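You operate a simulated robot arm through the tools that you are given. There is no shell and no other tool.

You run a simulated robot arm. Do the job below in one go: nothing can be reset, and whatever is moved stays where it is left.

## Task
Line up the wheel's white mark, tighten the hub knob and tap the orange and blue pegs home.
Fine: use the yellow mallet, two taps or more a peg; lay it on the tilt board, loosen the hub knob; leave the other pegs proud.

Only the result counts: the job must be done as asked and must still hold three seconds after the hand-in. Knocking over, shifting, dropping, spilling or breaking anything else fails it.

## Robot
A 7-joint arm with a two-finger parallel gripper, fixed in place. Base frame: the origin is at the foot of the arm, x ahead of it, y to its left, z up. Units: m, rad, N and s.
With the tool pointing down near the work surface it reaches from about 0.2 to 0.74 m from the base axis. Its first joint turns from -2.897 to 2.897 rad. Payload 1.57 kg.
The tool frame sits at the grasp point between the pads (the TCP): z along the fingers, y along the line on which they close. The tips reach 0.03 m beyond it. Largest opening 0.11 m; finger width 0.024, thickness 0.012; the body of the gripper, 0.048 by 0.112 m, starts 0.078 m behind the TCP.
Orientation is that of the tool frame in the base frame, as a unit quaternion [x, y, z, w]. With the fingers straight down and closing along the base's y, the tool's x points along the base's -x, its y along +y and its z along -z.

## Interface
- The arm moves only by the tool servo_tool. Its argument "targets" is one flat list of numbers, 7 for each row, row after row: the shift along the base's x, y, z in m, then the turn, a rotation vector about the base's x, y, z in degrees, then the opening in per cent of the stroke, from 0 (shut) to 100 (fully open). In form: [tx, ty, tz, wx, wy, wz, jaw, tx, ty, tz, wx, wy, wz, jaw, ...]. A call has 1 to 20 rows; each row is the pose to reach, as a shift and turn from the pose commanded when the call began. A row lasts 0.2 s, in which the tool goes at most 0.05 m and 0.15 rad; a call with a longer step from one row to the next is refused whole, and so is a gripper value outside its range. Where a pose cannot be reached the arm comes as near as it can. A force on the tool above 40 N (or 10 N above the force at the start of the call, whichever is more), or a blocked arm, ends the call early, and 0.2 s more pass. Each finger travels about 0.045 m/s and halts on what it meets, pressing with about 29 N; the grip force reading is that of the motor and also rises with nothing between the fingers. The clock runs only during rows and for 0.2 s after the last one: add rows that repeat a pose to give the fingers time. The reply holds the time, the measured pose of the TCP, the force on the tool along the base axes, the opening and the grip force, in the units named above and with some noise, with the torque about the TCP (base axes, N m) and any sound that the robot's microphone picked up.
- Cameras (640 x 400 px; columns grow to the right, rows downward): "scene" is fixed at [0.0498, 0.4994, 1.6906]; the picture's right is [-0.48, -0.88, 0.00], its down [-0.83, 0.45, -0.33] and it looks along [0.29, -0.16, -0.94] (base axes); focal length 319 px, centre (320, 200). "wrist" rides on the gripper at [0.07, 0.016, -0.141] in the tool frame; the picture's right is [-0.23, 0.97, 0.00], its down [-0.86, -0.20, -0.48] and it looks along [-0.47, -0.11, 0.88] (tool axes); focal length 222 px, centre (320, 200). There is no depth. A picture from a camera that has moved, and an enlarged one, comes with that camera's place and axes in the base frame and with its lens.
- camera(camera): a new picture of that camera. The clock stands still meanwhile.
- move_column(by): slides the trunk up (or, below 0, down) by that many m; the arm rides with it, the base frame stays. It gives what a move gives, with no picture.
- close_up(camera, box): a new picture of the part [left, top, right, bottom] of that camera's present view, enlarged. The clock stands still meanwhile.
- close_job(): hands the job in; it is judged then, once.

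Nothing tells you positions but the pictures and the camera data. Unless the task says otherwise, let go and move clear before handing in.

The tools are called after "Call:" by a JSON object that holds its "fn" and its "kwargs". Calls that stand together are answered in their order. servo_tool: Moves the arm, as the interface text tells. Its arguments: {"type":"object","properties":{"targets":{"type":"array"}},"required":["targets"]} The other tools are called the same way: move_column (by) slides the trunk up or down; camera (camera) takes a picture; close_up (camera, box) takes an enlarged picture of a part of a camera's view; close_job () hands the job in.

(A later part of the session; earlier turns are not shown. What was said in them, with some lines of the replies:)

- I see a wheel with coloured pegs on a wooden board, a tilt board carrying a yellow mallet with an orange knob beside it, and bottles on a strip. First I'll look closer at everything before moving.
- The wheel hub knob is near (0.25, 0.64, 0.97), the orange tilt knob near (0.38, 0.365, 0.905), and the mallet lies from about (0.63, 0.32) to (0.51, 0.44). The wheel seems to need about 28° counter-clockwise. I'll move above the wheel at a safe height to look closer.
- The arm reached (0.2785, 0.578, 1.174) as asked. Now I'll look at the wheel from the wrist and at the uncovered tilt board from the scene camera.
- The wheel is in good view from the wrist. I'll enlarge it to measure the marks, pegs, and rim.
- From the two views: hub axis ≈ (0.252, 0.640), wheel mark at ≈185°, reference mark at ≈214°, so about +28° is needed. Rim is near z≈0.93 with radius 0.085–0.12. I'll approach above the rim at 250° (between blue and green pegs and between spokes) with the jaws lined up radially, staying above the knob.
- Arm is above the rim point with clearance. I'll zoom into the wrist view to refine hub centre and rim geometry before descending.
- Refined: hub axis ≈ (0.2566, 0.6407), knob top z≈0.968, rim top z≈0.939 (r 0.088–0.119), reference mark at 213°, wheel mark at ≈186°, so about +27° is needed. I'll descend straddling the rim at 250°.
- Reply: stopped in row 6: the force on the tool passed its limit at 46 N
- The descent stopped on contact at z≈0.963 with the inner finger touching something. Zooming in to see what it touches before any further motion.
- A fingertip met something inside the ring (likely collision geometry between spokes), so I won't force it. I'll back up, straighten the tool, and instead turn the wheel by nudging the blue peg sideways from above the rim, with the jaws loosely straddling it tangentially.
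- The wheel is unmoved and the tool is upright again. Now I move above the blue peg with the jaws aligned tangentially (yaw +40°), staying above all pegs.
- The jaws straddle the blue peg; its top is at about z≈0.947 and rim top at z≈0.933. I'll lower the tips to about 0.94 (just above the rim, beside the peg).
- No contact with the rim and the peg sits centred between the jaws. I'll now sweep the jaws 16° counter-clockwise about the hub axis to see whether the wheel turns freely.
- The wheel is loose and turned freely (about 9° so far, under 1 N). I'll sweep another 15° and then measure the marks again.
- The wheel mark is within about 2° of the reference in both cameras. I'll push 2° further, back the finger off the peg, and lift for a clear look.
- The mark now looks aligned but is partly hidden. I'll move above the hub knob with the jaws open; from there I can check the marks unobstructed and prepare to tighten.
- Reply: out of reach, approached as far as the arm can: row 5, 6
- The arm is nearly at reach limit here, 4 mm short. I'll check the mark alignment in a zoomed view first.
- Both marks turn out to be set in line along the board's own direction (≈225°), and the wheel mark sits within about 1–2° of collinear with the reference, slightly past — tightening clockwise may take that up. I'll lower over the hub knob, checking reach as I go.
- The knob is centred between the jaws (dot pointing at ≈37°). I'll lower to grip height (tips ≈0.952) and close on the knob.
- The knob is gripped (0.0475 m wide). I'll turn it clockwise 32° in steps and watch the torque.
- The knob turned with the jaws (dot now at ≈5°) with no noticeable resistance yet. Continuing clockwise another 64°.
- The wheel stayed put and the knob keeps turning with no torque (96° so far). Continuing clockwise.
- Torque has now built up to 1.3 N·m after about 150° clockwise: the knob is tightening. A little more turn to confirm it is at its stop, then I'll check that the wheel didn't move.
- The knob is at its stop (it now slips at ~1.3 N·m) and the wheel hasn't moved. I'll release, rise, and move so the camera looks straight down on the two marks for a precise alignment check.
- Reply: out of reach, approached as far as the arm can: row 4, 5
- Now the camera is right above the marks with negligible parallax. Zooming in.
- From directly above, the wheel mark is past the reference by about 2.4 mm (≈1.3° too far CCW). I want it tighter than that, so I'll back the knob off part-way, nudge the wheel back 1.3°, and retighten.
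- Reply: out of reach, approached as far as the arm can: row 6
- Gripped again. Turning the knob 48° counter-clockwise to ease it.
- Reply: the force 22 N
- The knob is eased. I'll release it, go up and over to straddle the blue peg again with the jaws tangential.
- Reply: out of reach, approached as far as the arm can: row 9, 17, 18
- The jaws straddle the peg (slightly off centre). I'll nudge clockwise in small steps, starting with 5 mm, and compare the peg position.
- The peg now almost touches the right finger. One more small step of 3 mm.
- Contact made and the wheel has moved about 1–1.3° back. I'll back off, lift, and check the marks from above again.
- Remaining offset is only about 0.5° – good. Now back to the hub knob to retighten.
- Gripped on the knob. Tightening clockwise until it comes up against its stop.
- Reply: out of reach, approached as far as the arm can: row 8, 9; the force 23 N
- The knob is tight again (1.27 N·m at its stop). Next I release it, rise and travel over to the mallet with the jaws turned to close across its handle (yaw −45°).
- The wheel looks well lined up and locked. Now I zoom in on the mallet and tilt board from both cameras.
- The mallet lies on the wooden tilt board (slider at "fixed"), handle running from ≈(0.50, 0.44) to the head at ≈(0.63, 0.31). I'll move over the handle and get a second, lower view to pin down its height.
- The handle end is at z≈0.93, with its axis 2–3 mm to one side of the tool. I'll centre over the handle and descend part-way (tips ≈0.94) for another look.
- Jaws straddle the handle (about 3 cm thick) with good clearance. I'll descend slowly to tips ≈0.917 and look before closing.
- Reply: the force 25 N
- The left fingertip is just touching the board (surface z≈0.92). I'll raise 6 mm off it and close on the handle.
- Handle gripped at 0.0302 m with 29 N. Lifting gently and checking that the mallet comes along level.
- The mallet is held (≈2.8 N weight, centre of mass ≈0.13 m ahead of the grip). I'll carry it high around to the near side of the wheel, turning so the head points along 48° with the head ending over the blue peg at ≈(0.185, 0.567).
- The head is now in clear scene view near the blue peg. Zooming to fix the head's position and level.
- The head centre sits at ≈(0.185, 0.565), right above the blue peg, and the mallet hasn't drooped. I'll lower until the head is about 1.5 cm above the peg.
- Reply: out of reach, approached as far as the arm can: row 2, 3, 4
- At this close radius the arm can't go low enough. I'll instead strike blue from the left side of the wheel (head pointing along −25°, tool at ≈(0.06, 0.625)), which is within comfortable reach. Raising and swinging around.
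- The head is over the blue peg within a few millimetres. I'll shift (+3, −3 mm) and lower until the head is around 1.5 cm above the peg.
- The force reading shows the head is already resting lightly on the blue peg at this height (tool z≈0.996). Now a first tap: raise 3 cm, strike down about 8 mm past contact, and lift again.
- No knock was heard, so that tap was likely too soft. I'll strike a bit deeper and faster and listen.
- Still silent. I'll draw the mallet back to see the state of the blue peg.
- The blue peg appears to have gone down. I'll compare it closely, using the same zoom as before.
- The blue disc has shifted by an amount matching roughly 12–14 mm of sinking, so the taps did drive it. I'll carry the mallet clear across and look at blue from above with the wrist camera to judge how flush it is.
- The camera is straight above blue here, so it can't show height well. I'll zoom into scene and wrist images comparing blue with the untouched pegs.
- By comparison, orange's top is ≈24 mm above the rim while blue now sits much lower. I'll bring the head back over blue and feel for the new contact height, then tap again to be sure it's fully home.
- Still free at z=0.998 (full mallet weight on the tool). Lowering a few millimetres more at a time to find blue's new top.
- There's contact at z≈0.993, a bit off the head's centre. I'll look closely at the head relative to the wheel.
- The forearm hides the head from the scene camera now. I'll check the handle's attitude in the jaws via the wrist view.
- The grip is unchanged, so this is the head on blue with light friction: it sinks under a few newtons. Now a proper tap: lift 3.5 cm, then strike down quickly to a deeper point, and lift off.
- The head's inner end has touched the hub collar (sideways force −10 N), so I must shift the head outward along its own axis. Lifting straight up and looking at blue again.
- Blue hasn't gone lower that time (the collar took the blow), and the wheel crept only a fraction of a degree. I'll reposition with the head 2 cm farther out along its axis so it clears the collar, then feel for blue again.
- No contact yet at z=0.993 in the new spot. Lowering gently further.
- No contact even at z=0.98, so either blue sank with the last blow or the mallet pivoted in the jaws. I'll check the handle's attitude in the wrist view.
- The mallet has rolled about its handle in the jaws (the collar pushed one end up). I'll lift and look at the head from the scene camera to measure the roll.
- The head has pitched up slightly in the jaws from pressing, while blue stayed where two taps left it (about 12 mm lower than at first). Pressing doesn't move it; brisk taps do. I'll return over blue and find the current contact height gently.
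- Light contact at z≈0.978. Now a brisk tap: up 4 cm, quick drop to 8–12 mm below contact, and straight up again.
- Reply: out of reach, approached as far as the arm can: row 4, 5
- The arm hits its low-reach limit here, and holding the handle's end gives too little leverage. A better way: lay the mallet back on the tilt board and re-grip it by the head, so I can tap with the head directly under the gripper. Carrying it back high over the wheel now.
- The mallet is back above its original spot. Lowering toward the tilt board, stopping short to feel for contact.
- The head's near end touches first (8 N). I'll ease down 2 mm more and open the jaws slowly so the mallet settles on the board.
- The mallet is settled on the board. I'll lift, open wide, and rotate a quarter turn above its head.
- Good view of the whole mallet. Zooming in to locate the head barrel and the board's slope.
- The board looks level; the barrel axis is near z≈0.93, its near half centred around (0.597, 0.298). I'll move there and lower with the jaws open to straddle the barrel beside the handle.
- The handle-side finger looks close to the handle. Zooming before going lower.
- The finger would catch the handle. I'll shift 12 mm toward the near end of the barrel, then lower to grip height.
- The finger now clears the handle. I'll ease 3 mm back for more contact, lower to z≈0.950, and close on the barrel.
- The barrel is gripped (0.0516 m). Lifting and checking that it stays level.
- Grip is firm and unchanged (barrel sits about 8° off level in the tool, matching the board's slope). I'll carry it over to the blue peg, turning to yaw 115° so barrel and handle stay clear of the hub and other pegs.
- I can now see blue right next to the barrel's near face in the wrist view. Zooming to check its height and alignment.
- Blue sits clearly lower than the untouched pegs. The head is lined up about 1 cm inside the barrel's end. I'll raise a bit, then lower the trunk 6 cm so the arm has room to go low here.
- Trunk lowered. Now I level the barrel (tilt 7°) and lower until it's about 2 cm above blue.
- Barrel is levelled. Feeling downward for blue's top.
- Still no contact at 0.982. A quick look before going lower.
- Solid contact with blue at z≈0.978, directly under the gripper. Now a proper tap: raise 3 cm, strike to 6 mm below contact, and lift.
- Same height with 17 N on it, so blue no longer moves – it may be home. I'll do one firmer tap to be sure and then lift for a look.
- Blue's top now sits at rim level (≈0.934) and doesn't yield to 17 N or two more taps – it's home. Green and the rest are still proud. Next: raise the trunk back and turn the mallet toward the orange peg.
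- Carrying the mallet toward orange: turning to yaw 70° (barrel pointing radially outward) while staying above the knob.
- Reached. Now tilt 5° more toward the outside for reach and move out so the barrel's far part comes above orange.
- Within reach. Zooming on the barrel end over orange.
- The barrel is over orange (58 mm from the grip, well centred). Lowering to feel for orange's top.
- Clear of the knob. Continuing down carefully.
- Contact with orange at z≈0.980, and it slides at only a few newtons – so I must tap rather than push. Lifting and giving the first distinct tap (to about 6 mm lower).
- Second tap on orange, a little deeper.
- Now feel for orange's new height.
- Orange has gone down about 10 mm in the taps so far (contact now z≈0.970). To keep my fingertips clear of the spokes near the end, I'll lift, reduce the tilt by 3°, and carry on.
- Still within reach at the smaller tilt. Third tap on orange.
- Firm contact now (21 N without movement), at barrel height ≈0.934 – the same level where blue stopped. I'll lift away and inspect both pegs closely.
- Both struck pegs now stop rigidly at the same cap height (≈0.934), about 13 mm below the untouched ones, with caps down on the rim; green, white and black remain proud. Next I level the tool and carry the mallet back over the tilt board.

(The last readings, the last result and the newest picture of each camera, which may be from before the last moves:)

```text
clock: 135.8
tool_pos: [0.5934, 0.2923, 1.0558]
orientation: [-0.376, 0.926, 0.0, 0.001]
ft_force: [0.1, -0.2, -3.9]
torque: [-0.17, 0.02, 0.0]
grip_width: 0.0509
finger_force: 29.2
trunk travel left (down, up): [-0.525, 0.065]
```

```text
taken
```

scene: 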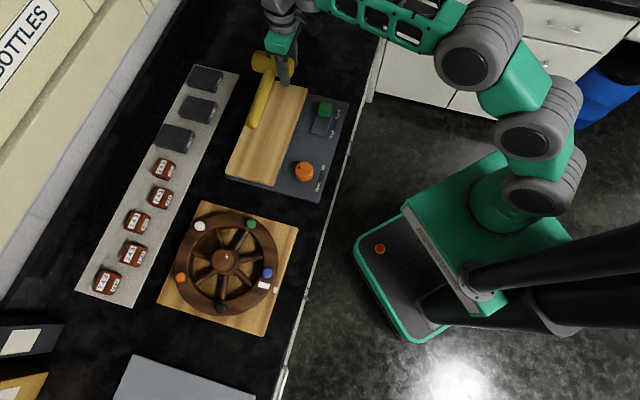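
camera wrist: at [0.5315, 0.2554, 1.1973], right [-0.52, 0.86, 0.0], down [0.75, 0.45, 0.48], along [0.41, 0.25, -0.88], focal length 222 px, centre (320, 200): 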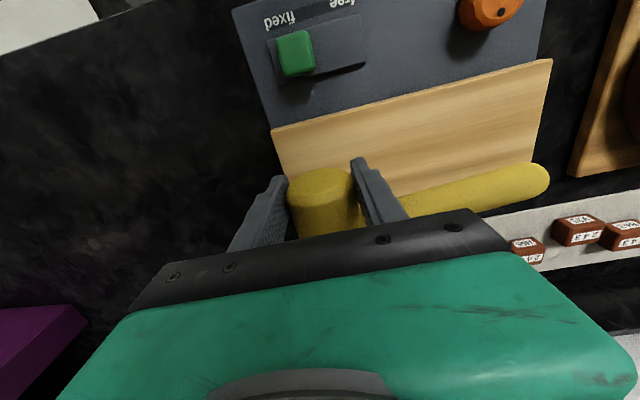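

The wheel is fully visible to the scene camera now. Before laying the mallet down I'll check all pegs once more.

Call:
{"fn": "close_up", "kwargs": {"camera": "scene", "box": [160, 200, 300, 325]}}

Call:
{"fn": "close_up", "kwargs": {"camera": "scene", "box": [245, 260, 285, 295]}}

Call:
{"fn": "close_up", "kwargs": {"camera": "scene", "box": [230, 210, 270, 240]}}

Call:
{"fn": "close_up", "kwargs": {"camera": "scene", "box": [200, 290, 240, 320]}}

```text
3.20 times, centred on (230, 262) of scene
camera zoom: at [0.0498, 0.4994, 1.6906], right [-0.48, -0.88, 0.0], down [-0.83, 0.45, -0.33], along [0.29, -0.16, -0.94], focal length 1021 px, centre (608, 0)
```

zoom: 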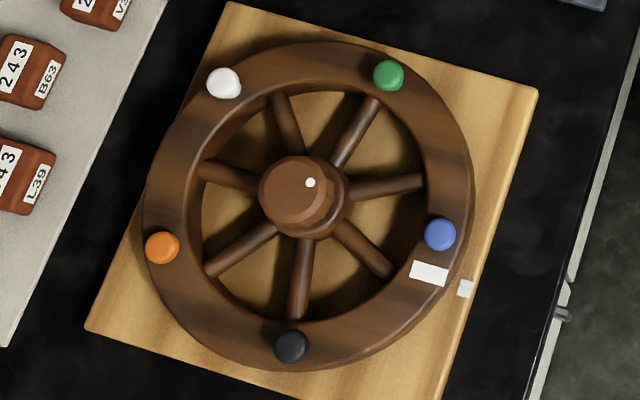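

```text
11.43 times, centred on (265, 278) of scene
camera zoom: at [0.0498, 0.4994, 1.6906], right [-0.48, -0.88, 0.0], down [-0.83, 0.45, -0.33], along [0.29, -0.16, -0.94], focal length 3648 px, centre (949, -686)
```

zoom: 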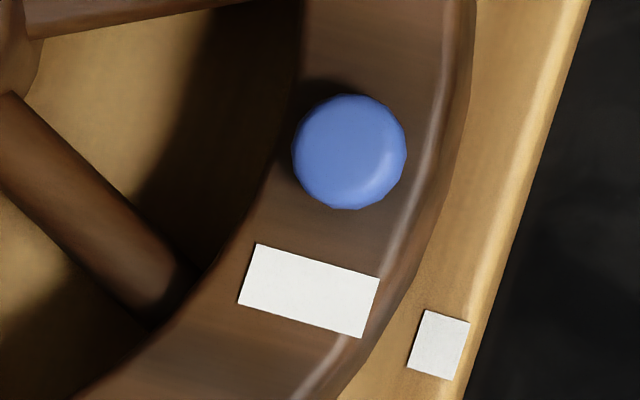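

```text
13.33 times, centred on (250, 225) of scene
camera zoom: at [0.0498, 0.4994, 1.6906], right [-0.48, -0.88, 0.0], down [-0.83, 0.45, -0.33], along [0.29, -0.16, -0.94], focal length 4256 px, centre (1253, -133)
```

zoom: 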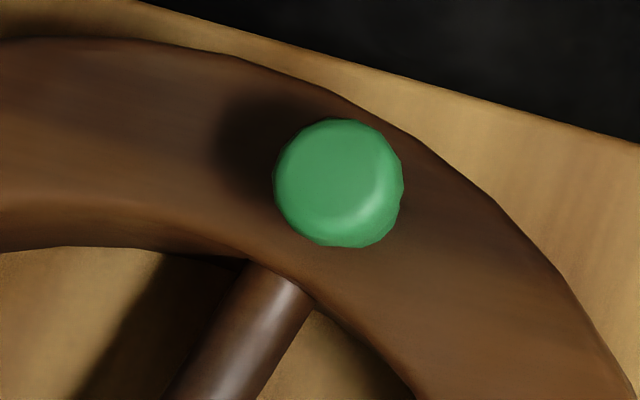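

```text
13.33 times, centred on (220, 305) of scene
camera zoom: at [0.0498, 0.4994, 1.6906], right [-0.48, -0.88, 0.0], down [-0.83, 0.45, -0.33], along [0.29, -0.16, -0.94], focal length 4256 px, centre (1653, -1200)
```

zoom: 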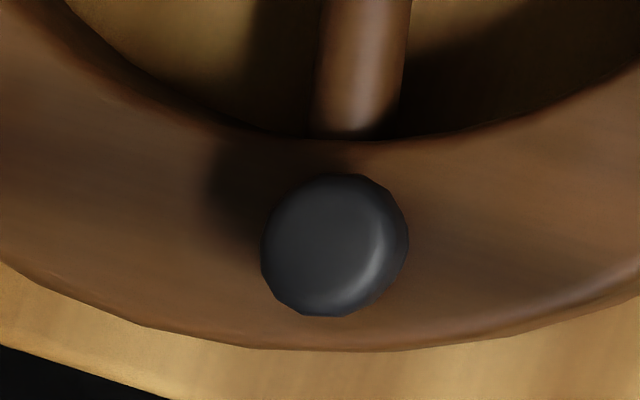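

Shadows confirm orange and blue caps are low (seated), others stand proud. Now lowering the mallet to the tilt board.

Call:
{"fn": "servo_tool", "kwargs": {"targets": [-0.002, -0.001, -0.03, 0, 0, 0, 20, -0.002, -0.001, -0.06, 0, 0, 0, 20, -0.002, -0.001, -0.085, 0, 0, 0, 20, -0.002, -0.001, -0.095, 0, 0, 0, 20, -0.002, -0.001, -0.095, 0, 0, 0, 20]}}

Call:
{"fn": "servo_tool", "kwargs": {"targets": [0, 0, -0.003, 0, 0, 0, 20, 0, 0, -0.006, 0, 0, 0, 20, 0, 0, -0.006, 0, 0, 0, 20]}}

```text
clock: 136.9
tool_pos: [0.5903, 0.29, 0.9598]
orientation: [-0.377, 0.926, 0.0, 0.003]
ft_force: [1.5, 1.1, 4.9]
torque: [1.03, 0.63, -0.31]
grip_width: 0.0508
finger_force: 28.6
trunk travel left (down, up): [-0.525, 0.065]
```

```text
clock: 137.8
tool_pos: [0.5906, 0.2911, 0.9534]
orientation: [-0.377, 0.926, 0.001, 0.001]
ft_force: [2.4, -0.8, 2.9]
torque: [0.89, 0.54, -0.42]
grip_width: 0.0511
finger_force: 28.8
trunk travel left (down, up): [-0.525, 0.065]
```

The handle end touched first and is easing into place. Lowering the last millimetres and then opening the jaws gently.

Call:
{"fn": "servo_tool", "kwargs": {"targets": [0, 0, -0.002, 0, 0, 0, 20, 0, 0, -0.003, 0, 0, 0, 20, 0, 0, -0.003, 0, 0, 0, 45, 0, 0, -0.003, 0, 0, 0, 52, 0, 0, -0.003, 0, 0, 0, 65, 0, 0, -0.003, 0, 0, 0, 85, 0, 0, -0.003, 0, 0, 0, 100, 0, 0, -0.003, 0, 0, 0, 100]}}

Call:
{"fn": "close_up", "kwargs": {"camera": "wrist", "box": [220, 100, 440, 250]}}

Call:
{"fn": "close_up", "kwargs": {"camera": "scene", "box": [220, 70, 350, 200]}}

```text
clock: 139.6
tool_pos: [0.5899, 0.2902, 0.9523]
orientation: [-0.377, 0.926, 0.0, 0.001]
ft_force: [0.0, 0.0, 0.4]
torque: [0.0, -0.01, 0.03]
grip_width: 0.11
finger_force: 0.0
trunk travel left (down, up): [-0.525, 0.065]
```

```text
2.67 times, centred on (330, 175) of wrist
camera zoom: at [0.5281, 0.2536, 1.0929], right [-0.52, 0.86, 0.0], down [0.75, 0.45, 0.48], along [0.41, 0.25, -0.88], focal length 592 px, centre (293, 267)
```

zoom: 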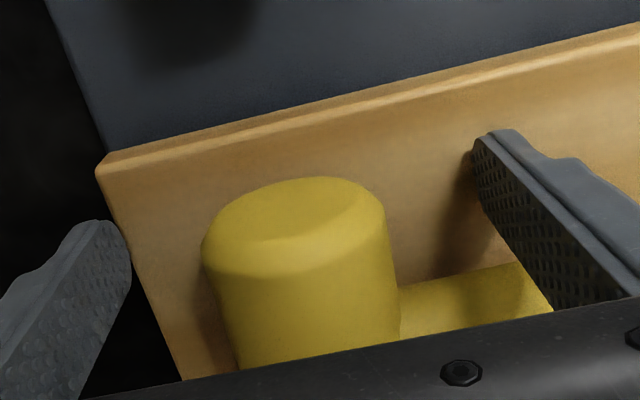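

```text
3.08 times, centred on (285, 135) of scene
camera zoom: at [0.0498, 0.4994, 1.6906], right [-0.48, -0.88, 0.0], down [-0.83, 0.45, -0.33], along [0.29, -0.16, -0.94], focal length 982 px, centre (428, 400)
```

zoom: 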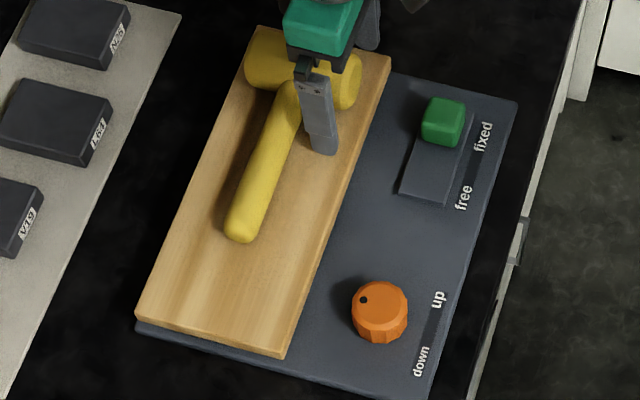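

The mallet lies on the tilt board just as at the start. Lifting clear and moving toward the wheel, with a stop to inspect the blue peg obliquely.

Call:
{"fn": "servo_tool", "kwargs": {"targets": [0, 0, 0.03, 0, 0, 0, 100, 0, 0, 0.07, 0, 0, 0, 100, 0, 0, 0.105, 0, 0, 0, 100, -0.016, 0.022, 0.108, 0, 0, -8, 100, -0.032, 0.044, 0.108, 0, 0, -16, 100, -0.048, 0.066, 0.108, 0, 0, -24, 90, -0.064, 0.088, 0.108, 0, 0, -32, 80, -0.08, 0.11, 0.108, 0, 0, -40, 75, -0.097, 0.133, 0.108, 0, 0, -48, 75, -0.113, 0.155, 0.108, 0, 0, -56, 75, -0.129, 0.177, 0.108, 0, 0, -64, 75, -0.145, 0.199, 0.108, 0, 0, -72, 75, -0.161, 0.221, 0.108, 0, 0, -80, 75, -0.177, 0.243, 0.108, 0, 0, -88, 75, -0.193, 0.265, 0.108, 0, 0, -96, 75, -0.193, 0.265, 0.108, 0, 0, -104, 75, -0.193, 0.265, 0.108, 0, 0, -104, 75]}}

Call:
{"fn": "camera", "kwargs": {"camera": "wrist"}}

Call:
{"fn": "close_up", "kwargs": {"camera": "scene", "box": [220, 70, 350, 200]}}

```text
clock: 143.2
tool_pos: [0.3962, 0.5535, 1.0584]
orientation: [0.498, 0.867, -0.001, 0.001]
ft_force: [-0.1, 0.4, 0.7]
torque: [0.04, -0.01, 0.0]
grip_width: 0.0826
finger_force: 0.1
trunk travel left (down, up): [-0.525, 0.065]
```

```text
taken
camera wrist: at [0.3744, 0.6231, 1.1998], right [0.96, 0.29, 0.0], down [0.26, -0.84, 0.48], along [0.14, -0.46, -0.88], focal length 222 px, centre (320, 200)
```

wrist: 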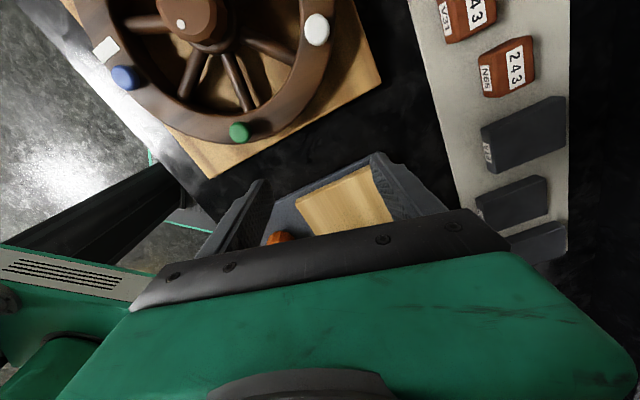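

```text
3.08 times, centred on (285, 135) of scene
camera zoom: at [0.0498, 0.4994, 1.6906], right [-0.48, -0.88, 0.0], down [-0.83, 0.45, -0.33], along [0.29, -0.16, -0.94], focal length 982 px, centre (428, 400)
```

zoom: 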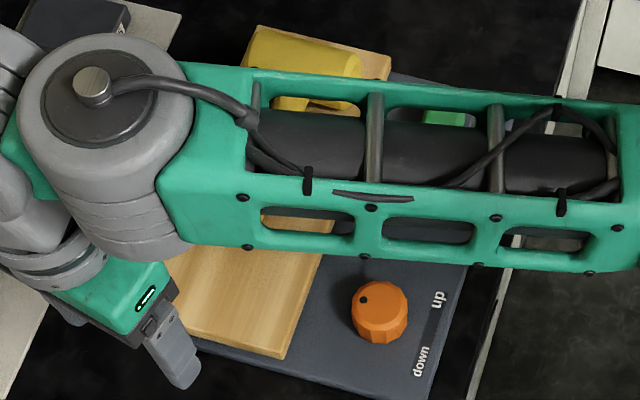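

Blue is visible obliquely at the left. Zooming on it, with green and white for comparison.

Call:
{"fn": "close_up", "kwargs": {"camera": "wrist", "box": [80, 30, 180, 110]}}

Call:
{"fn": "close_up", "kwargs": {"camera": "wrist", "box": [200, 80, 300, 160]}}

Call:
{"fn": "close_up", "kwargs": {"camera": "wrist", "box": [270, 0, 370, 80]}}

```text
5.00 times, centred on (130, 70) of wrist
camera zoom: at [0.3744, 0.6231, 1.1998], right [0.96, 0.29, 0.0], down [0.26, -0.84, 0.48], along [0.14, -0.46, -0.88], focal length 1111 px, centre (1270, 850)
```

zoom: 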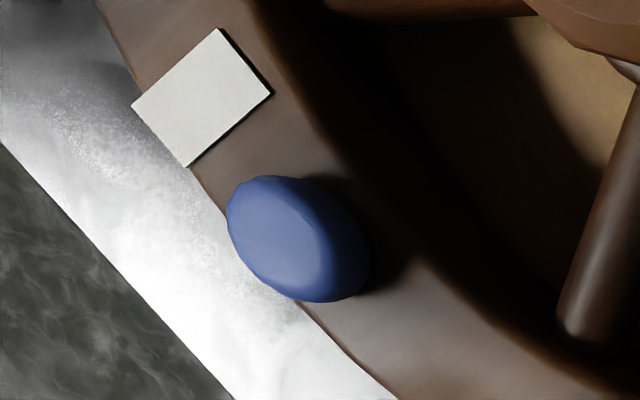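

```text
5.00 times, centred on (250, 120) of wrist
camera zoom: at [0.3744, 0.6231, 1.1998], right [0.96, 0.29, 0.0], down [0.26, -0.84, 0.48], along [0.14, -0.46, -0.88], focal length 1111 px, centre (670, 600)
```

zoom: 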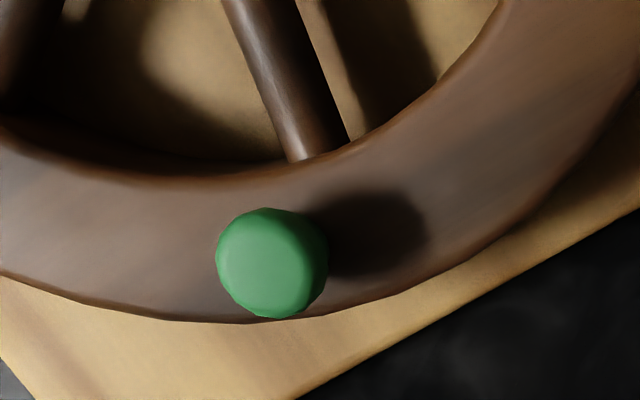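

```text
5.00 times, centred on (320, 40) of wrist
camera zoom: at [0.3744, 0.6231, 1.1998], right [0.96, 0.29, 0.0], down [0.26, -0.84, 0.48], along [0.14, -0.46, -0.88], focal length 1111 px, centre (320, 1000)
```

zoom: 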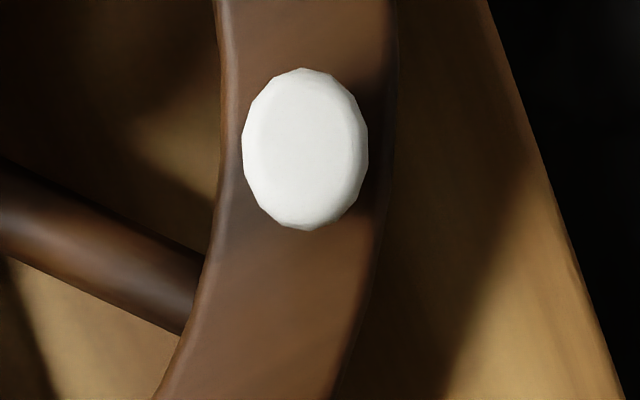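

Blue's cap is seated right on the rim (no shaft showing), unlike the others. Now to the hub knob: approach from above and grip it.

Call:
{"fn": "servo_tool", "kwargs": {"targets": [-0.03, 0.019, -0.01, 0, 0, 0, 75, -0.06, 0.0375, -0.025, 0, 0, 0, 75, -0.09, 0.056, -0.038, 0, 0, 0, 75, -0.12, 0.075, -0.04, 0, 0, 0, 75, -0.1382, 0.0865, -0.052, 0, 0, 0, 75, -0.1382, 0.0865, -0.065, 0, 0, 0, 75, -0.1382, 0.0865, -0.0769, 0, 0, 0, 75, -0.1382, 0.0865, -0.0769, 0, 0, 0, 75]}}

Call:
{"fn": "camera", "kwargs": {"camera": "wrist"}}

```text
clock: 144.9
tool_pos: [0.2587, 0.6402, 0.9823]
orientation: [0.498, 0.867, 0.0, 0.0]
ft_force: [-0.2, -0.3, 0.3]
torque: [-0.05, -0.02, 0.04]
grip_width: 0.0826
finger_force: 0.0
trunk travel left (down, up): [-0.525, 0.065]
```

```text
taken
camera wrist: at [0.2366, 0.7108, 1.123], right [0.96, 0.3, 0.0], down [0.26, -0.84, 0.48], along [0.14, -0.46, -0.88], focal length 222 px, centre (320, 200)
```

wrist: 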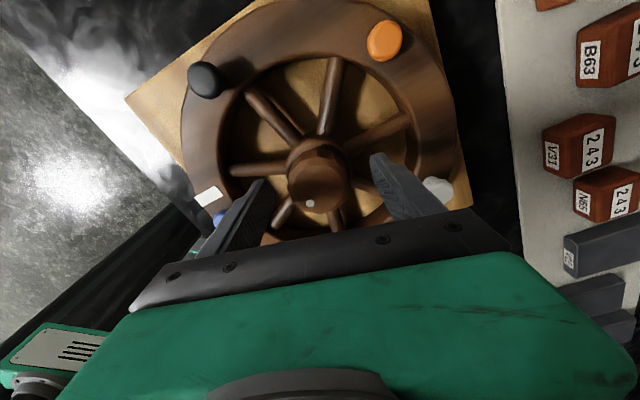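

Well placed around the knob. Quick zoom on orange and black from here to confirm orange's seating.

Call:
{"fn": "close_up", "kwargs": {"camera": "wrist", "box": [335, 0, 435, 80]}}

Call:
{"fn": "close_up", "kwargs": {"camera": "wrist", "box": [155, 40, 255, 120]}}

Call:
{"fn": "servo_tool", "kwargs": {"targets": [0, 0, 0, 0, 0, 0, 50, 0, 0, 0, 0, 0, 0, 20, 0, 0, 0, 0, 0, 0, 0, 0, 0, 0, 0, 0, 0, 0, 0, 0, 0, 0, 0, 0, 0]}}

```text
5.00 times, centred on (385, 40) of wrist
camera zoom: at [0.2366, 0.7108, 1.123], right [0.96, 0.3, 0.0], down [0.26, -0.84, 0.48], along [0.14, -0.46, -0.88], focal length 1111 px, centre (-5, 1000)
```

zoom: 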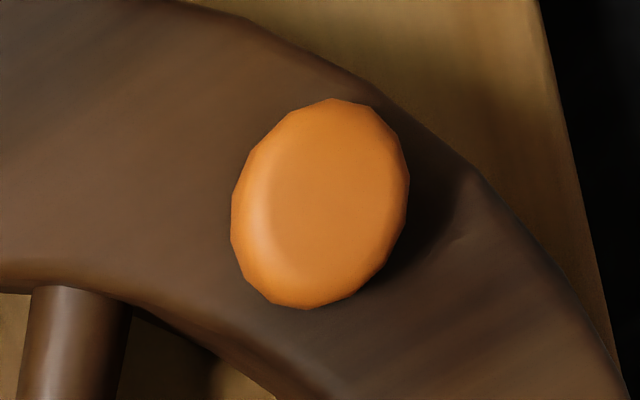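

```text
5.00 times, centred on (205, 80) of wrist
camera zoom: at [0.2366, 0.7108, 1.123], right [0.96, 0.3, 0.0], down [0.26, -0.84, 0.48], along [0.14, -0.46, -0.88], focal length 1111 px, centre (895, 800)
```

zoom: 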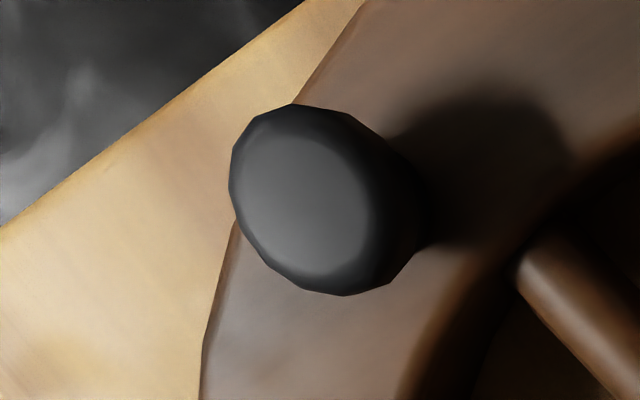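

```text
clock: 146.2
tool_pos: [0.2562, 0.6414, 0.9809]
orientation: [0.497, 0.868, -0.001, 0.002]
ft_force: [-6.2, -5.2, -0.9]
torque: [-0.2, 0.5, -0.02]
grip_width: 0.0465
finger_force: 38.7
trunk travel left (down, up): [-0.525, 0.065]
```

Orange's shadow hugs its cap (seated), while black's is cast far away (proud). The knob is gripped; now loosening it counter-clockwise.

Call:
{"fn": "servo_tool", "kwargs": {"targets": [0.001, -0.001, 0, 0, 0, 8, 0, 0.001, -0.001, 0, 0, 0, 16, 0, 0.001, -0.001, 0, 0, 0, 24, 0, 0.001, -0.001, 0, 0, 0, 32, 0, 0.001, -0.001, 0, 0, 0, 40, 0, 0.001, -0.001, 0, 0, 0, 48, 0, 0.001, -0.001, 0, 0, 0, 56, 0, 0.001, -0.001, 0, 0, 0, 64, 0, 0.001, -0.001, 0, 0, 0, 72, 0, 0.001, -0.001, 0, 0, 0, 72, 0]}}

Call:
{"fn": "camera", "kwargs": {"camera": "wrist"}}

```text
clock: 148.3
tool_pos: [0.2567, 0.6399, 0.9812]
orientation: [-0.11, 0.994, -0.002, 0.001]
ft_force: [-33.2, -16.4, -12.7]
torque: [-0.05, 0.67, -0.03]
grip_width: 0.0467
finger_force: 44.7
trunk travel left (down, up): [-0.525, 0.065]
```

```text
taken
camera wrist: at [0.1841, 0.6415, 1.123], right [0.01, 1.0, 0.0], down [0.88, -0.01, 0.48], along [0.48, -0.01, -0.88], focal length 222 px, centre (320, 200)
```

wrist: 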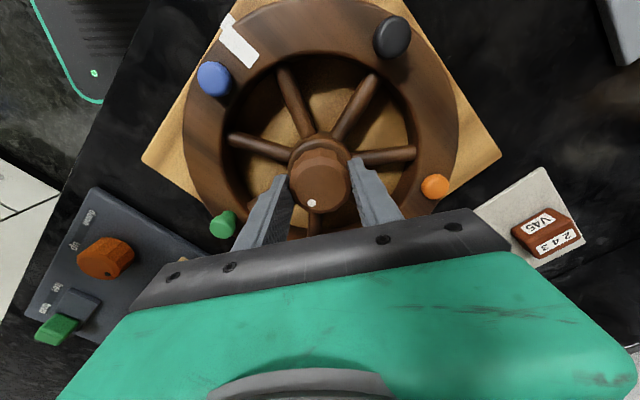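

The knob has turned 72° freely, but there's sideways load from being slightly off-centre. I'll correct the centre and turn another ~72°.

Call:
{"fn": "servo_tool", "kwargs": {"targets": [-0.002, 0.0005, 0.001, 0, 0, 0, 0, -0.003, 0.001, 0.001, 0, 0, 8, 0, -0.003, 0.001, 0.001, 0, 0, 16, 0, -0.003, 0.001, 0.001, 0, 0, 24, 0, -0.003, 0.001, 0.001, 0, 0, 32, 0, -0.003, 0.001, 0.001, 0, 0, 40, 0, -0.003, 0.001, 0.001, 0, 0, 48, 0, -0.003, 0.001, 0.001, 0, 0, 48, 0]}}

Call:
{"fn": "camera", "kwargs": {"camera": "wrist"}}

```text
clock: 150.2
tool_pos: [0.2582, 0.6385, 0.9824]
orientation: [-0.502, 0.865, -0.001, -0.002]
ft_force: [3.3, -31.3, -19.6]
torque: [-1.28, -0.42, -0.04]
grip_width: 0.0467
finger_force: 45.2
trunk travel left (down, up): [-0.525, 0.065]
```

```text
taken
camera wrist: at [0.2086, 0.5876, 1.1236], right [-0.73, 0.68, 0.0], down [0.6, 0.65, 0.47], along [0.32, 0.35, -0.88], focal length 222 px, centre (320, 200)
```

wrist: 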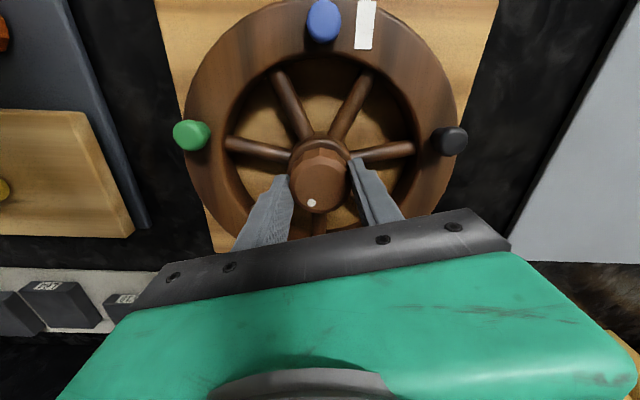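

Turned 120° in all. I'll release to shed the side load, re-centre, grip again and turn a further ~35° so it's as loose as at the start.

Call:
{"fn": "servo_tool", "kwargs": {"targets": [0, 0, 0, 0, 0, 0, 40, 0, 0, 0, 0, 0, 0, 75, 0, 0, 0, 0, 0, 0, 75, 0.0, 0.001, 0, 0, 0, 0, 75]}}

Call:
{"fn": "close_up", "kwargs": {"camera": "wrist", "box": [220, 60, 420, 220]}}

```text
clock: 151.2
tool_pos: [0.2577, 0.6436, 0.9838]
orientation: [-0.503, 0.864, 0.001, 0.001]
ft_force: [-0.6, 0.5, -0.9]
torque: [0.03, 0.0, 0.0]
grip_width: 0.0823
finger_force: 0.1
trunk travel left (down, up): [-0.525, 0.065]
```

```text
2.50 times, centred on (320, 140) of wrist
camera zoom: at [0.2078, 0.5905, 1.1249], right [-0.73, 0.68, 0.0], down [0.6, 0.64, 0.48], along [0.33, 0.35, -0.88], focal length 555 px, centre (320, 350)
```

zoom: 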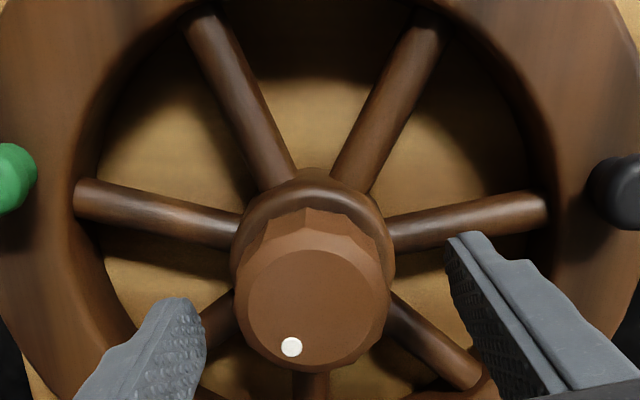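

Re-centring on the hub axis, gripping and turning 30° more.

Call:
{"fn": "servo_tool", "kwargs": {"targets": [0.0003, -0.0036, -0.001, 0, 0, 0, 75, 0.0003, -0.0036, -0.001, 0, 0, 0, 40, 0.0003, -0.0036, -0.001, 0, 0, 0, 0, 0.0003, -0.0036, -0.001, 0, 0, 0, 0, 0.0003, -0.0036, -0.001, 0, 0, 0, 0, 0.0003, -0.0036, -0.001, 0, 0, 0, 0, 0.0003, -0.0036, -0.001, 0, 0, 8, 0, 0.0003, -0.0036, -0.001, 0, 0, 16, 0, 0.0003, -0.0036, -0.001, 0, 0, 24, 0, 0.0003, -0.0036, -0.001, 0, 0, 32, 0, 0.0003, -0.0036, -0.001, 0, 0, 32, 0]}}

Call:
{"fn": "camera", "kwargs": {"camera": "wrist"}}

```text
clock: 153.6
tool_pos: [0.257, 0.6402, 0.9826]
orientation: [0.722, -0.692, -0.001, 0.001]
ft_force: [6.7, -4.2, -2.1]
torque: [-0.16, -0.52, -2.07]
grip_width: 0.0461
finger_force: 45.1
trunk travel left (down, up): [-0.525, 0.065]
```

```text
taken
camera wrist: at [0.2441, 0.5694, 1.1236], right [-0.98, 0.19, 0.0], down [0.17, 0.86, 0.48], along [0.09, 0.47, -0.88], focal length 222 px, centre (320, 200)
```

wrist: 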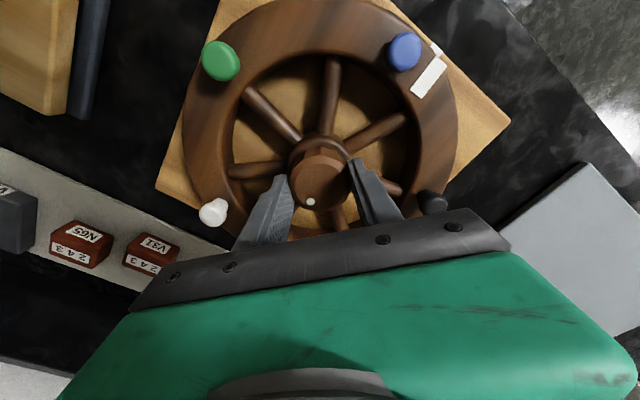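

The knob has reached its fully loose stop (−2 N·m). Backing off the torque, releasing, and lifting away to check the wheel's mark.

Call:
{"fn": "servo_tool", "kwargs": {"targets": [0, 0, 0, 0, 0, -4, 0, 0, 0, 0, 0, 0, -5, 40, 0, 0, 0, 0, 0, -5, 75, 0, 0, 0, 0, 0, -5, 75, 0, -0.003, 0.02, 0, 0, -5, 75, 0, -0.01, 0.045, 0, 0, -5, 75, -0.01, -0.04, 0.07, 0, 0, -13, 75, -0.02, -0.07, 0.085, 0, 0, -21, 60, -0.025, -0.08, 0.085, 0, 0, -29, 50, -0.025, -0.08, 0.085, 0, 0, -37, 40, -0.025, -0.08, 0.085, 0, 0, -45, 41, -0.025, -0.08, 0.085, 0, 0, -45, 41]}}

Call:
{"fn": "camera", "kwargs": {"camera": "wrist"}}

Call:
{"fn": "close_up", "kwargs": {"camera": "scene", "box": [180, 200, 290, 310]}}

```text
clock: 156.2
tool_pos: [0.233, 0.559, 1.067]
orientation: [-0.4, 0.916, 0.0, 0.001]
ft_force: [-0.4, -0.6, -0.2]
torque: [0.01, 0.0, -0.03]
grip_width: 0.045
finger_force: 0.1
trunk travel left (down, up): [-0.525, 0.065]
```

```text
taken
camera wrist: at [0.1723, 0.5198, 1.209], right [-0.56, 0.83, 0.0], down [0.73, 0.49, 0.48], along [0.4, 0.27, -0.88], focal length 222 px, centre (320, 200)
```

wrist: 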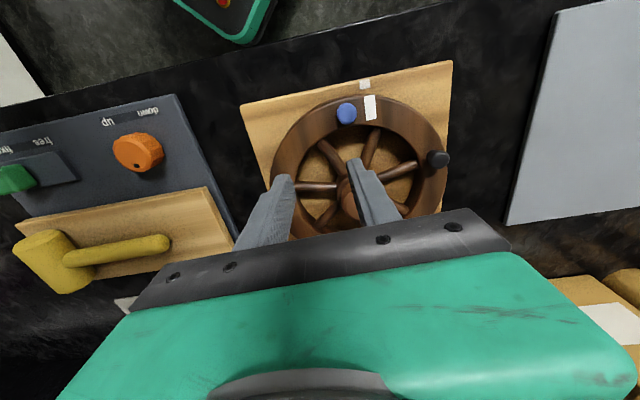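

```text
3.64 times, centred on (235, 255) of scene
camera zoom: at [0.0498, 0.4994, 1.6906], right [-0.48, -0.88, 0.0], down [-0.83, 0.45, -0.33], along [0.29, -0.16, -0.94], focal length 1161 px, centre (629, 0)
```

zoom: 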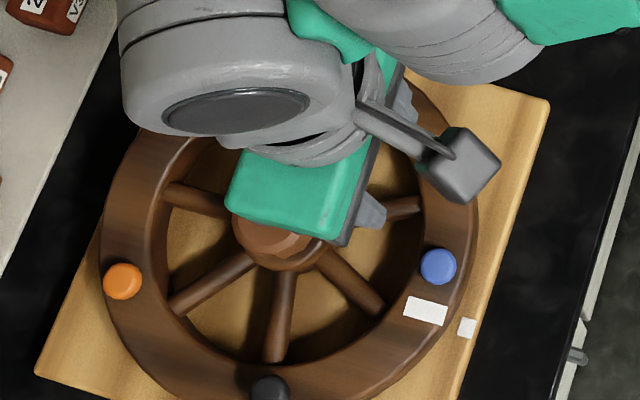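

Mallet is on the board and the knob loose. I'll put the camera right over the marks for a precise alignment check.

Call:
{"fn": "servo_tool", "kwargs": {"targets": [-0.008, 0.028, 0, 0, 0, 0, 41, -0.0163, 0.056, 0, 0, 0, 0, 41, -0.0163, 0.056, 0, 0, 0, 0, 41]}}

Call:
{"fn": "camera", "kwargs": {"camera": "wrist"}}

Call:
{"fn": "close_up", "kwargs": {"camera": "wrist", "box": [270, 50, 370, 110]}}

```text
clock: 156.9
tool_pos: [0.2156, 0.6162, 1.0673]
orientation: [-0.401, 0.916, 0.0, 0.001]
ft_force: [0.5, -0.1, 0.2]
torque: [-0.02, -0.01, -0.02]
grip_width: 0.0452
finger_force: 0.1
trunk travel left (down, up): [-0.525, 0.065]
```

```text
taken
camera wrist: at [0.1561, 0.5757, 1.2089], right [-0.56, 0.83, 0.0], down [0.73, 0.49, 0.48], along [0.4, 0.27, -0.88], focal length 222 px, centre (320, 200)
```

wrist: 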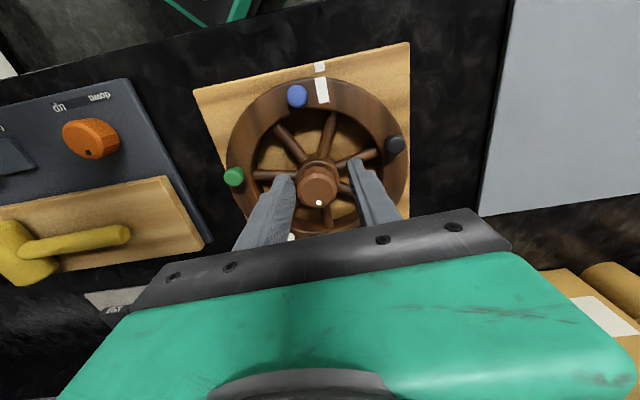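

```text
6.40 times, centred on (320, 80) of wrist
camera zoom: at [0.1561, 0.5757, 1.2089], right [-0.56, 0.83, 0.0], down [0.73, 0.49, 0.48], along [0.4, 0.27, -0.88], focal length 1422 px, centre (320, 968)
```

zoom: 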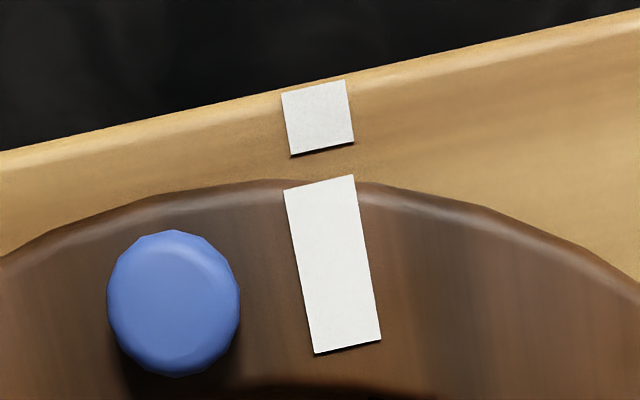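

The mark and reference are lined up to within about a degree (mark parallel to the board edge, <2 mm lateral). Next, an oblique look at orange from the same pose used before striking, for direct comparison.

Call:
{"fn": "servo_tool", "kwargs": {"targets": [0.003, -0.01, 0.005, 0, 0, -8, 41, 0.006, -0.02, 0.01, 0, 0, -16, 41, 0.009, -0.03, 0.015, 0, 0, -24, 41, 0.012, -0.045, 0.02, 0, 0, -32, 41, 0.015, -0.06, 0.025, 0, 0, -40, 41, 0.018, -0.07, 0.026, 0, 0, -48, 41, 0.021, -0.08, 0.026, 0, 0, -56, 41, 0.025, -0.09, 0.026, 0, 0, -64, 41, 0.0272, -0.0941, 0.026, 0, 0, -72, 41, 0.0272, -0.0941, 0.026, 0, 0, -72, 41]}}

Call:
{"fn": "camera", "kwargs": {"camera": "wrist"}}

Call:
{"fn": "close_up", "kwargs": {"camera": "wrist", "box": [420, 0, 540, 180]}}

Call:
{"fn": "close_up", "kwargs": {"camera": "wrist", "box": [465, 0, 545, 64]}}

```text
clock: 159.2
tool_pos: [0.2438, 0.52, 1.0925]
orientation: [0.215, 0.977, 0.0, 0.002]
ft_force: [-0.2, 0.8, -0.7]
torque: [-0.03, -0.01, 0.04]
grip_width: 0.0451
finger_force: 0.1
trunk travel left (down, up): [-0.525, 0.065]
```

```text
taken
camera wrist: at [0.1863, 0.5651, 1.2341], right [0.61, 0.79, 0.0], down [0.69, -0.54, 0.48], along [0.38, -0.29, -0.88], focal length 222 px, centre (320, 200)
```

wrist: 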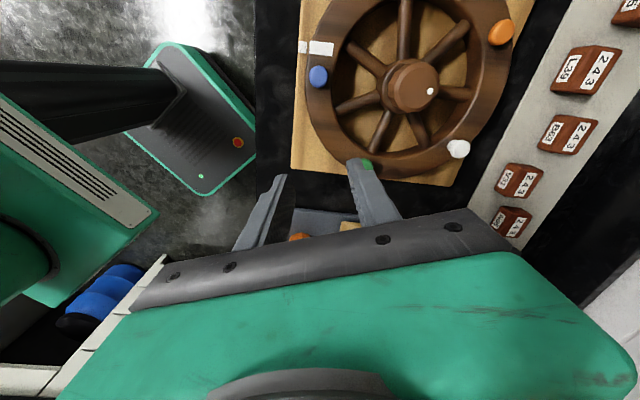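

```text
2.22 times, centred on (480, 90) of wrist
camera zoom: at [0.1863, 0.5651, 1.2341], right [0.61, 0.79, 0.0], down [0.69, -0.54, 0.48], along [0.38, -0.29, -0.88], focal length 494 px, centre (-36, 444)
```

zoom: 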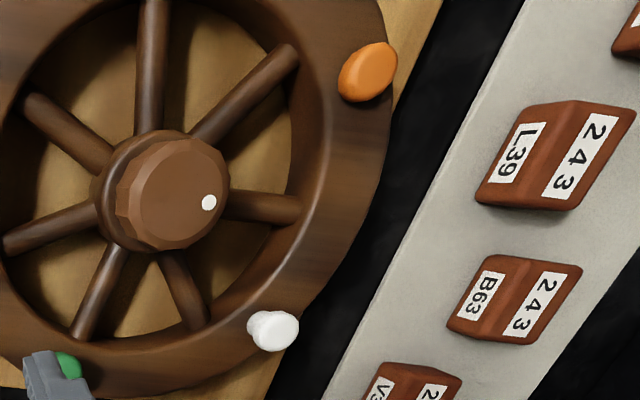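

```text
6.25 times, centred on (505, 32) of wrist
camera zoom: at [0.1863, 0.5651, 1.2341], right [0.61, 0.79, 0.0], down [0.69, -0.54, 0.48], along [0.38, -0.29, -0.88], focal length 1388 px, centre (-836, 1250)
```

zoom: 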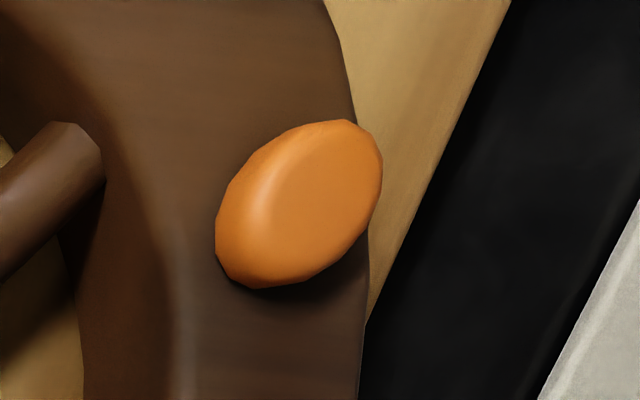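

Orange now shows only its cap sitting on the rim (before, its shaft was plainly visible). I'll double-check the mark alignment from this second viewpoint.

Call:
{"fn": "close_up", "kwargs": {"camera": "wrist", "box": [280, 30, 360, 90]}}

Call:
{"fn": "close_up", "kwargs": {"camera": "scene", "box": [220, 70, 350, 200]}}

Call:
{"fn": "close_up", "kwargs": {"camera": "scene", "box": [235, 260, 285, 300]}}

```text
6.67 times, centred on (320, 60) of wrist
camera zoom: at [0.1863, 0.5651, 1.2341], right [0.61, 0.79, 0.0], down [0.69, -0.54, 0.48], along [0.38, -0.29, -0.88], focal length 1481 px, centre (320, 1133)
```

zoom: 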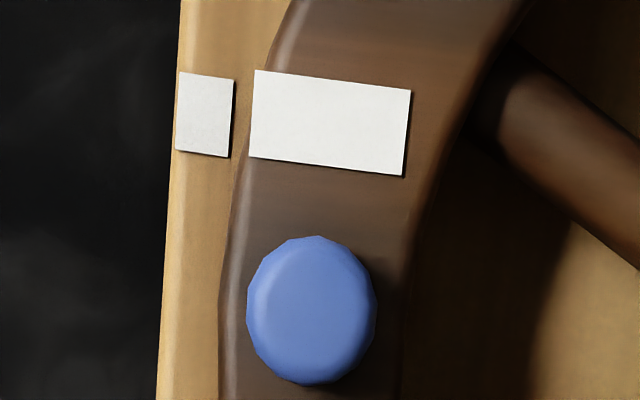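

```text
3.08 times, centred on (285, 135) of scene
camera zoom: at [0.0498, 0.4994, 1.6906], right [-0.48, -0.88, 0.0], down [-0.83, 0.45, -0.33], along [0.29, -0.16, -0.94], focal length 982 px, centre (428, 400)
```

zoom: 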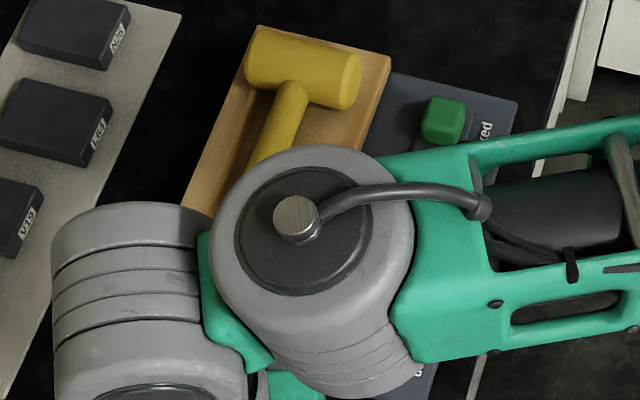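

```text
10.00 times, centred on (260, 280) of scene
camera zoom: at [0.0498, 0.4994, 1.6906], right [-0.48, -0.88, 0.0], down [-0.83, 0.45, -0.33], along [0.29, -0.16, -0.94], focal length 3192 px, centre (920, -600)
```

zoom: 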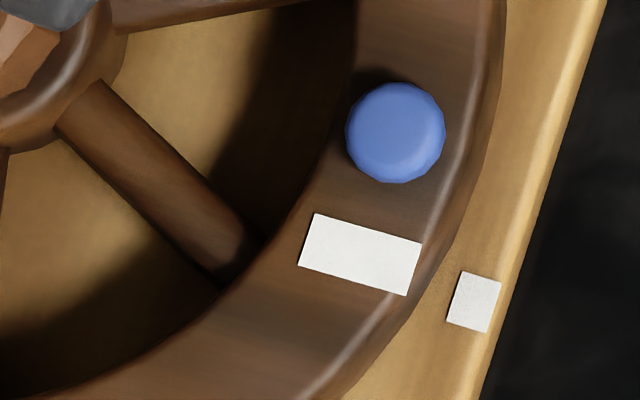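

Everything agrees: alignment within about 1°, both caps seated, knob loose. I'll move the arm well clear to about where it began and take a final look.

Call:
{"fn": "servo_tool", "kwargs": {"targets": [-0.002, -0.02, 0.02, 0, 0, 4, 60, -0.004, -0.04, 0.04, 0, 0, 8, 80, -0.006, -0.06, 0.06, 0, 0, 12, 100, -0.008, -0.08, 0.08, 0, 0, 16, 100, -0.01, -0.1, 0.1, 0, 0, 20, 100, -0.012, -0.12, 0.12, 0, 0, 24, 100, -0.014, -0.15, 0.14, 0, 0, 25, 100, -0.015, -0.175, 0.16, 0, 0, 25, 100, -0.015, -0.175, 0.16, 0, 0, 25, 100]}}

Call:
{"fn": "camera", "kwargs": {"camera": "scene"}}

Call:
{"fn": "close_up", "kwargs": {"camera": "scene", "box": [220, 70, 350, 200]}}

Call:
{"fn": "close_up", "kwargs": {"camera": "scene", "box": [160, 200, 300, 325]}}

```text
clock: 161.2
tool_pos: [0.2269, 0.3445, 1.2537]
orientation: [-0.003, 1.0, 0.0, 0.001]
ft_force: [-0.3, 0.2, 0.4]
torque: [0.0, 0.0, 0.0]
grip_width: 0.1102
finger_force: 0.1
trunk travel left (down, up): [-0.525, 0.065]
```

```text
taken
```

scene: 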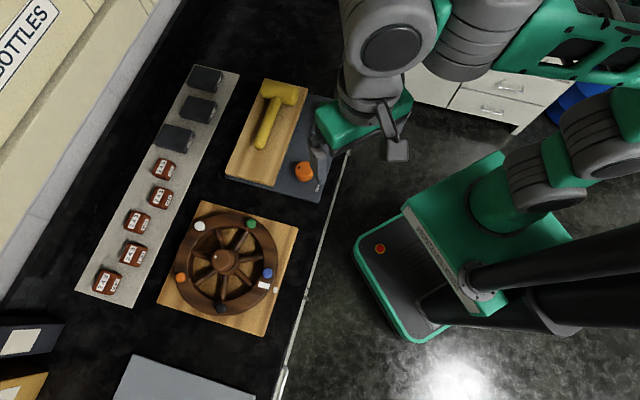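

```text
3.08 times, centred on (285, 135) of scene
camera zoom: at [0.0498, 0.4994, 1.6906], right [-0.48, -0.88, 0.0], down [-0.83, 0.45, -0.33], along [0.29, -0.16, -0.94], focal length 982 px, centre (428, 400)
```

zoom: 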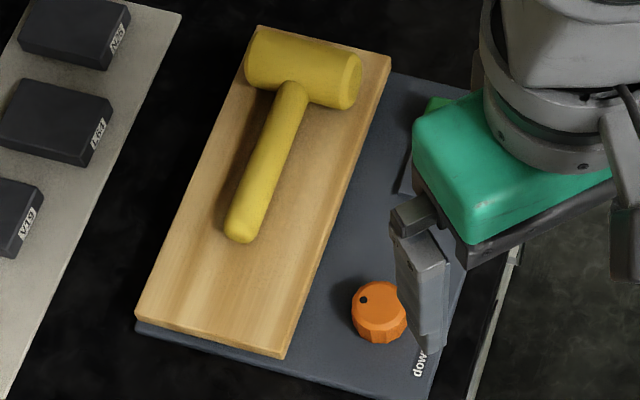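

```text
3.20 times, centred on (230, 262) of scene
camera zoom: at [0.0498, 0.4994, 1.6906], right [-0.48, -0.88, 0.0], down [-0.83, 0.45, -0.33], along [0.29, -0.16, -0.94], focal length 1021 px, centre (608, 0)
```

zoom: 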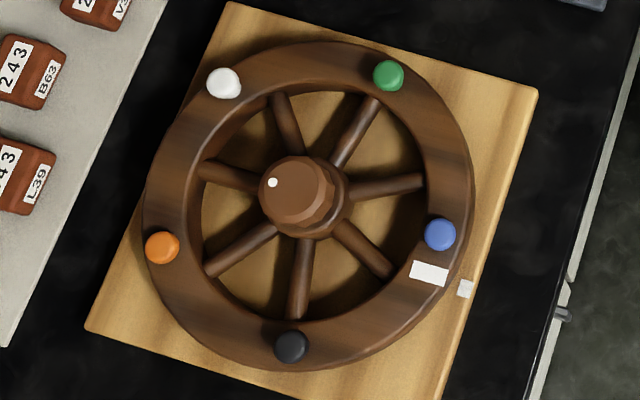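

The final view shows the mark lined up, orange and blue seated, and the other three pegs proud. The knob's dot is back at its loose position, the mallet lies on the tilt board, and the arm is clear. Handing in.

Call:
{"fn": "close_job", "kwargs": {}}

```text
The job is handed in.
```

I've handed the job in with every step done, as far as the pictures and force readings show. No result has come back from the judge.

- **Wheel mark:** it lines up with the white reference mark on the wheel's board, to within about 1° by my estimate. The wheel crept by roughly half a degree while I was striking. I left that because it was small.
- **Hub knob:** I tightened it to its stop before tapping. Afterwards I loosened it to its other stop, with its dot back where it started.
- **Orange and blue pegs:** I struck each with the yellow mallet at least three times. Blue didn't move under 17 N, nor orange under 21 N. Both caps now sit on the rim with no shaft showing. The microphone reported no sound for any tap.
- **Other pegs:** green, white and black are still proud.
- **Mallet:** it's back on the tilt board in its starting spot. I laid it there once partway through, because gripping the handle end gave too little leverage, and picked it up again by the head.
- **Arm:** the gripper is open and the arm is back near its starting pose, clear of everything.

While feeling for contact, the gripper bumped the inside of the wheel rim once, touched the tilt board once, and the mallet head leaned on the hub collar once. Nothing appears to have been knocked over or damaged.
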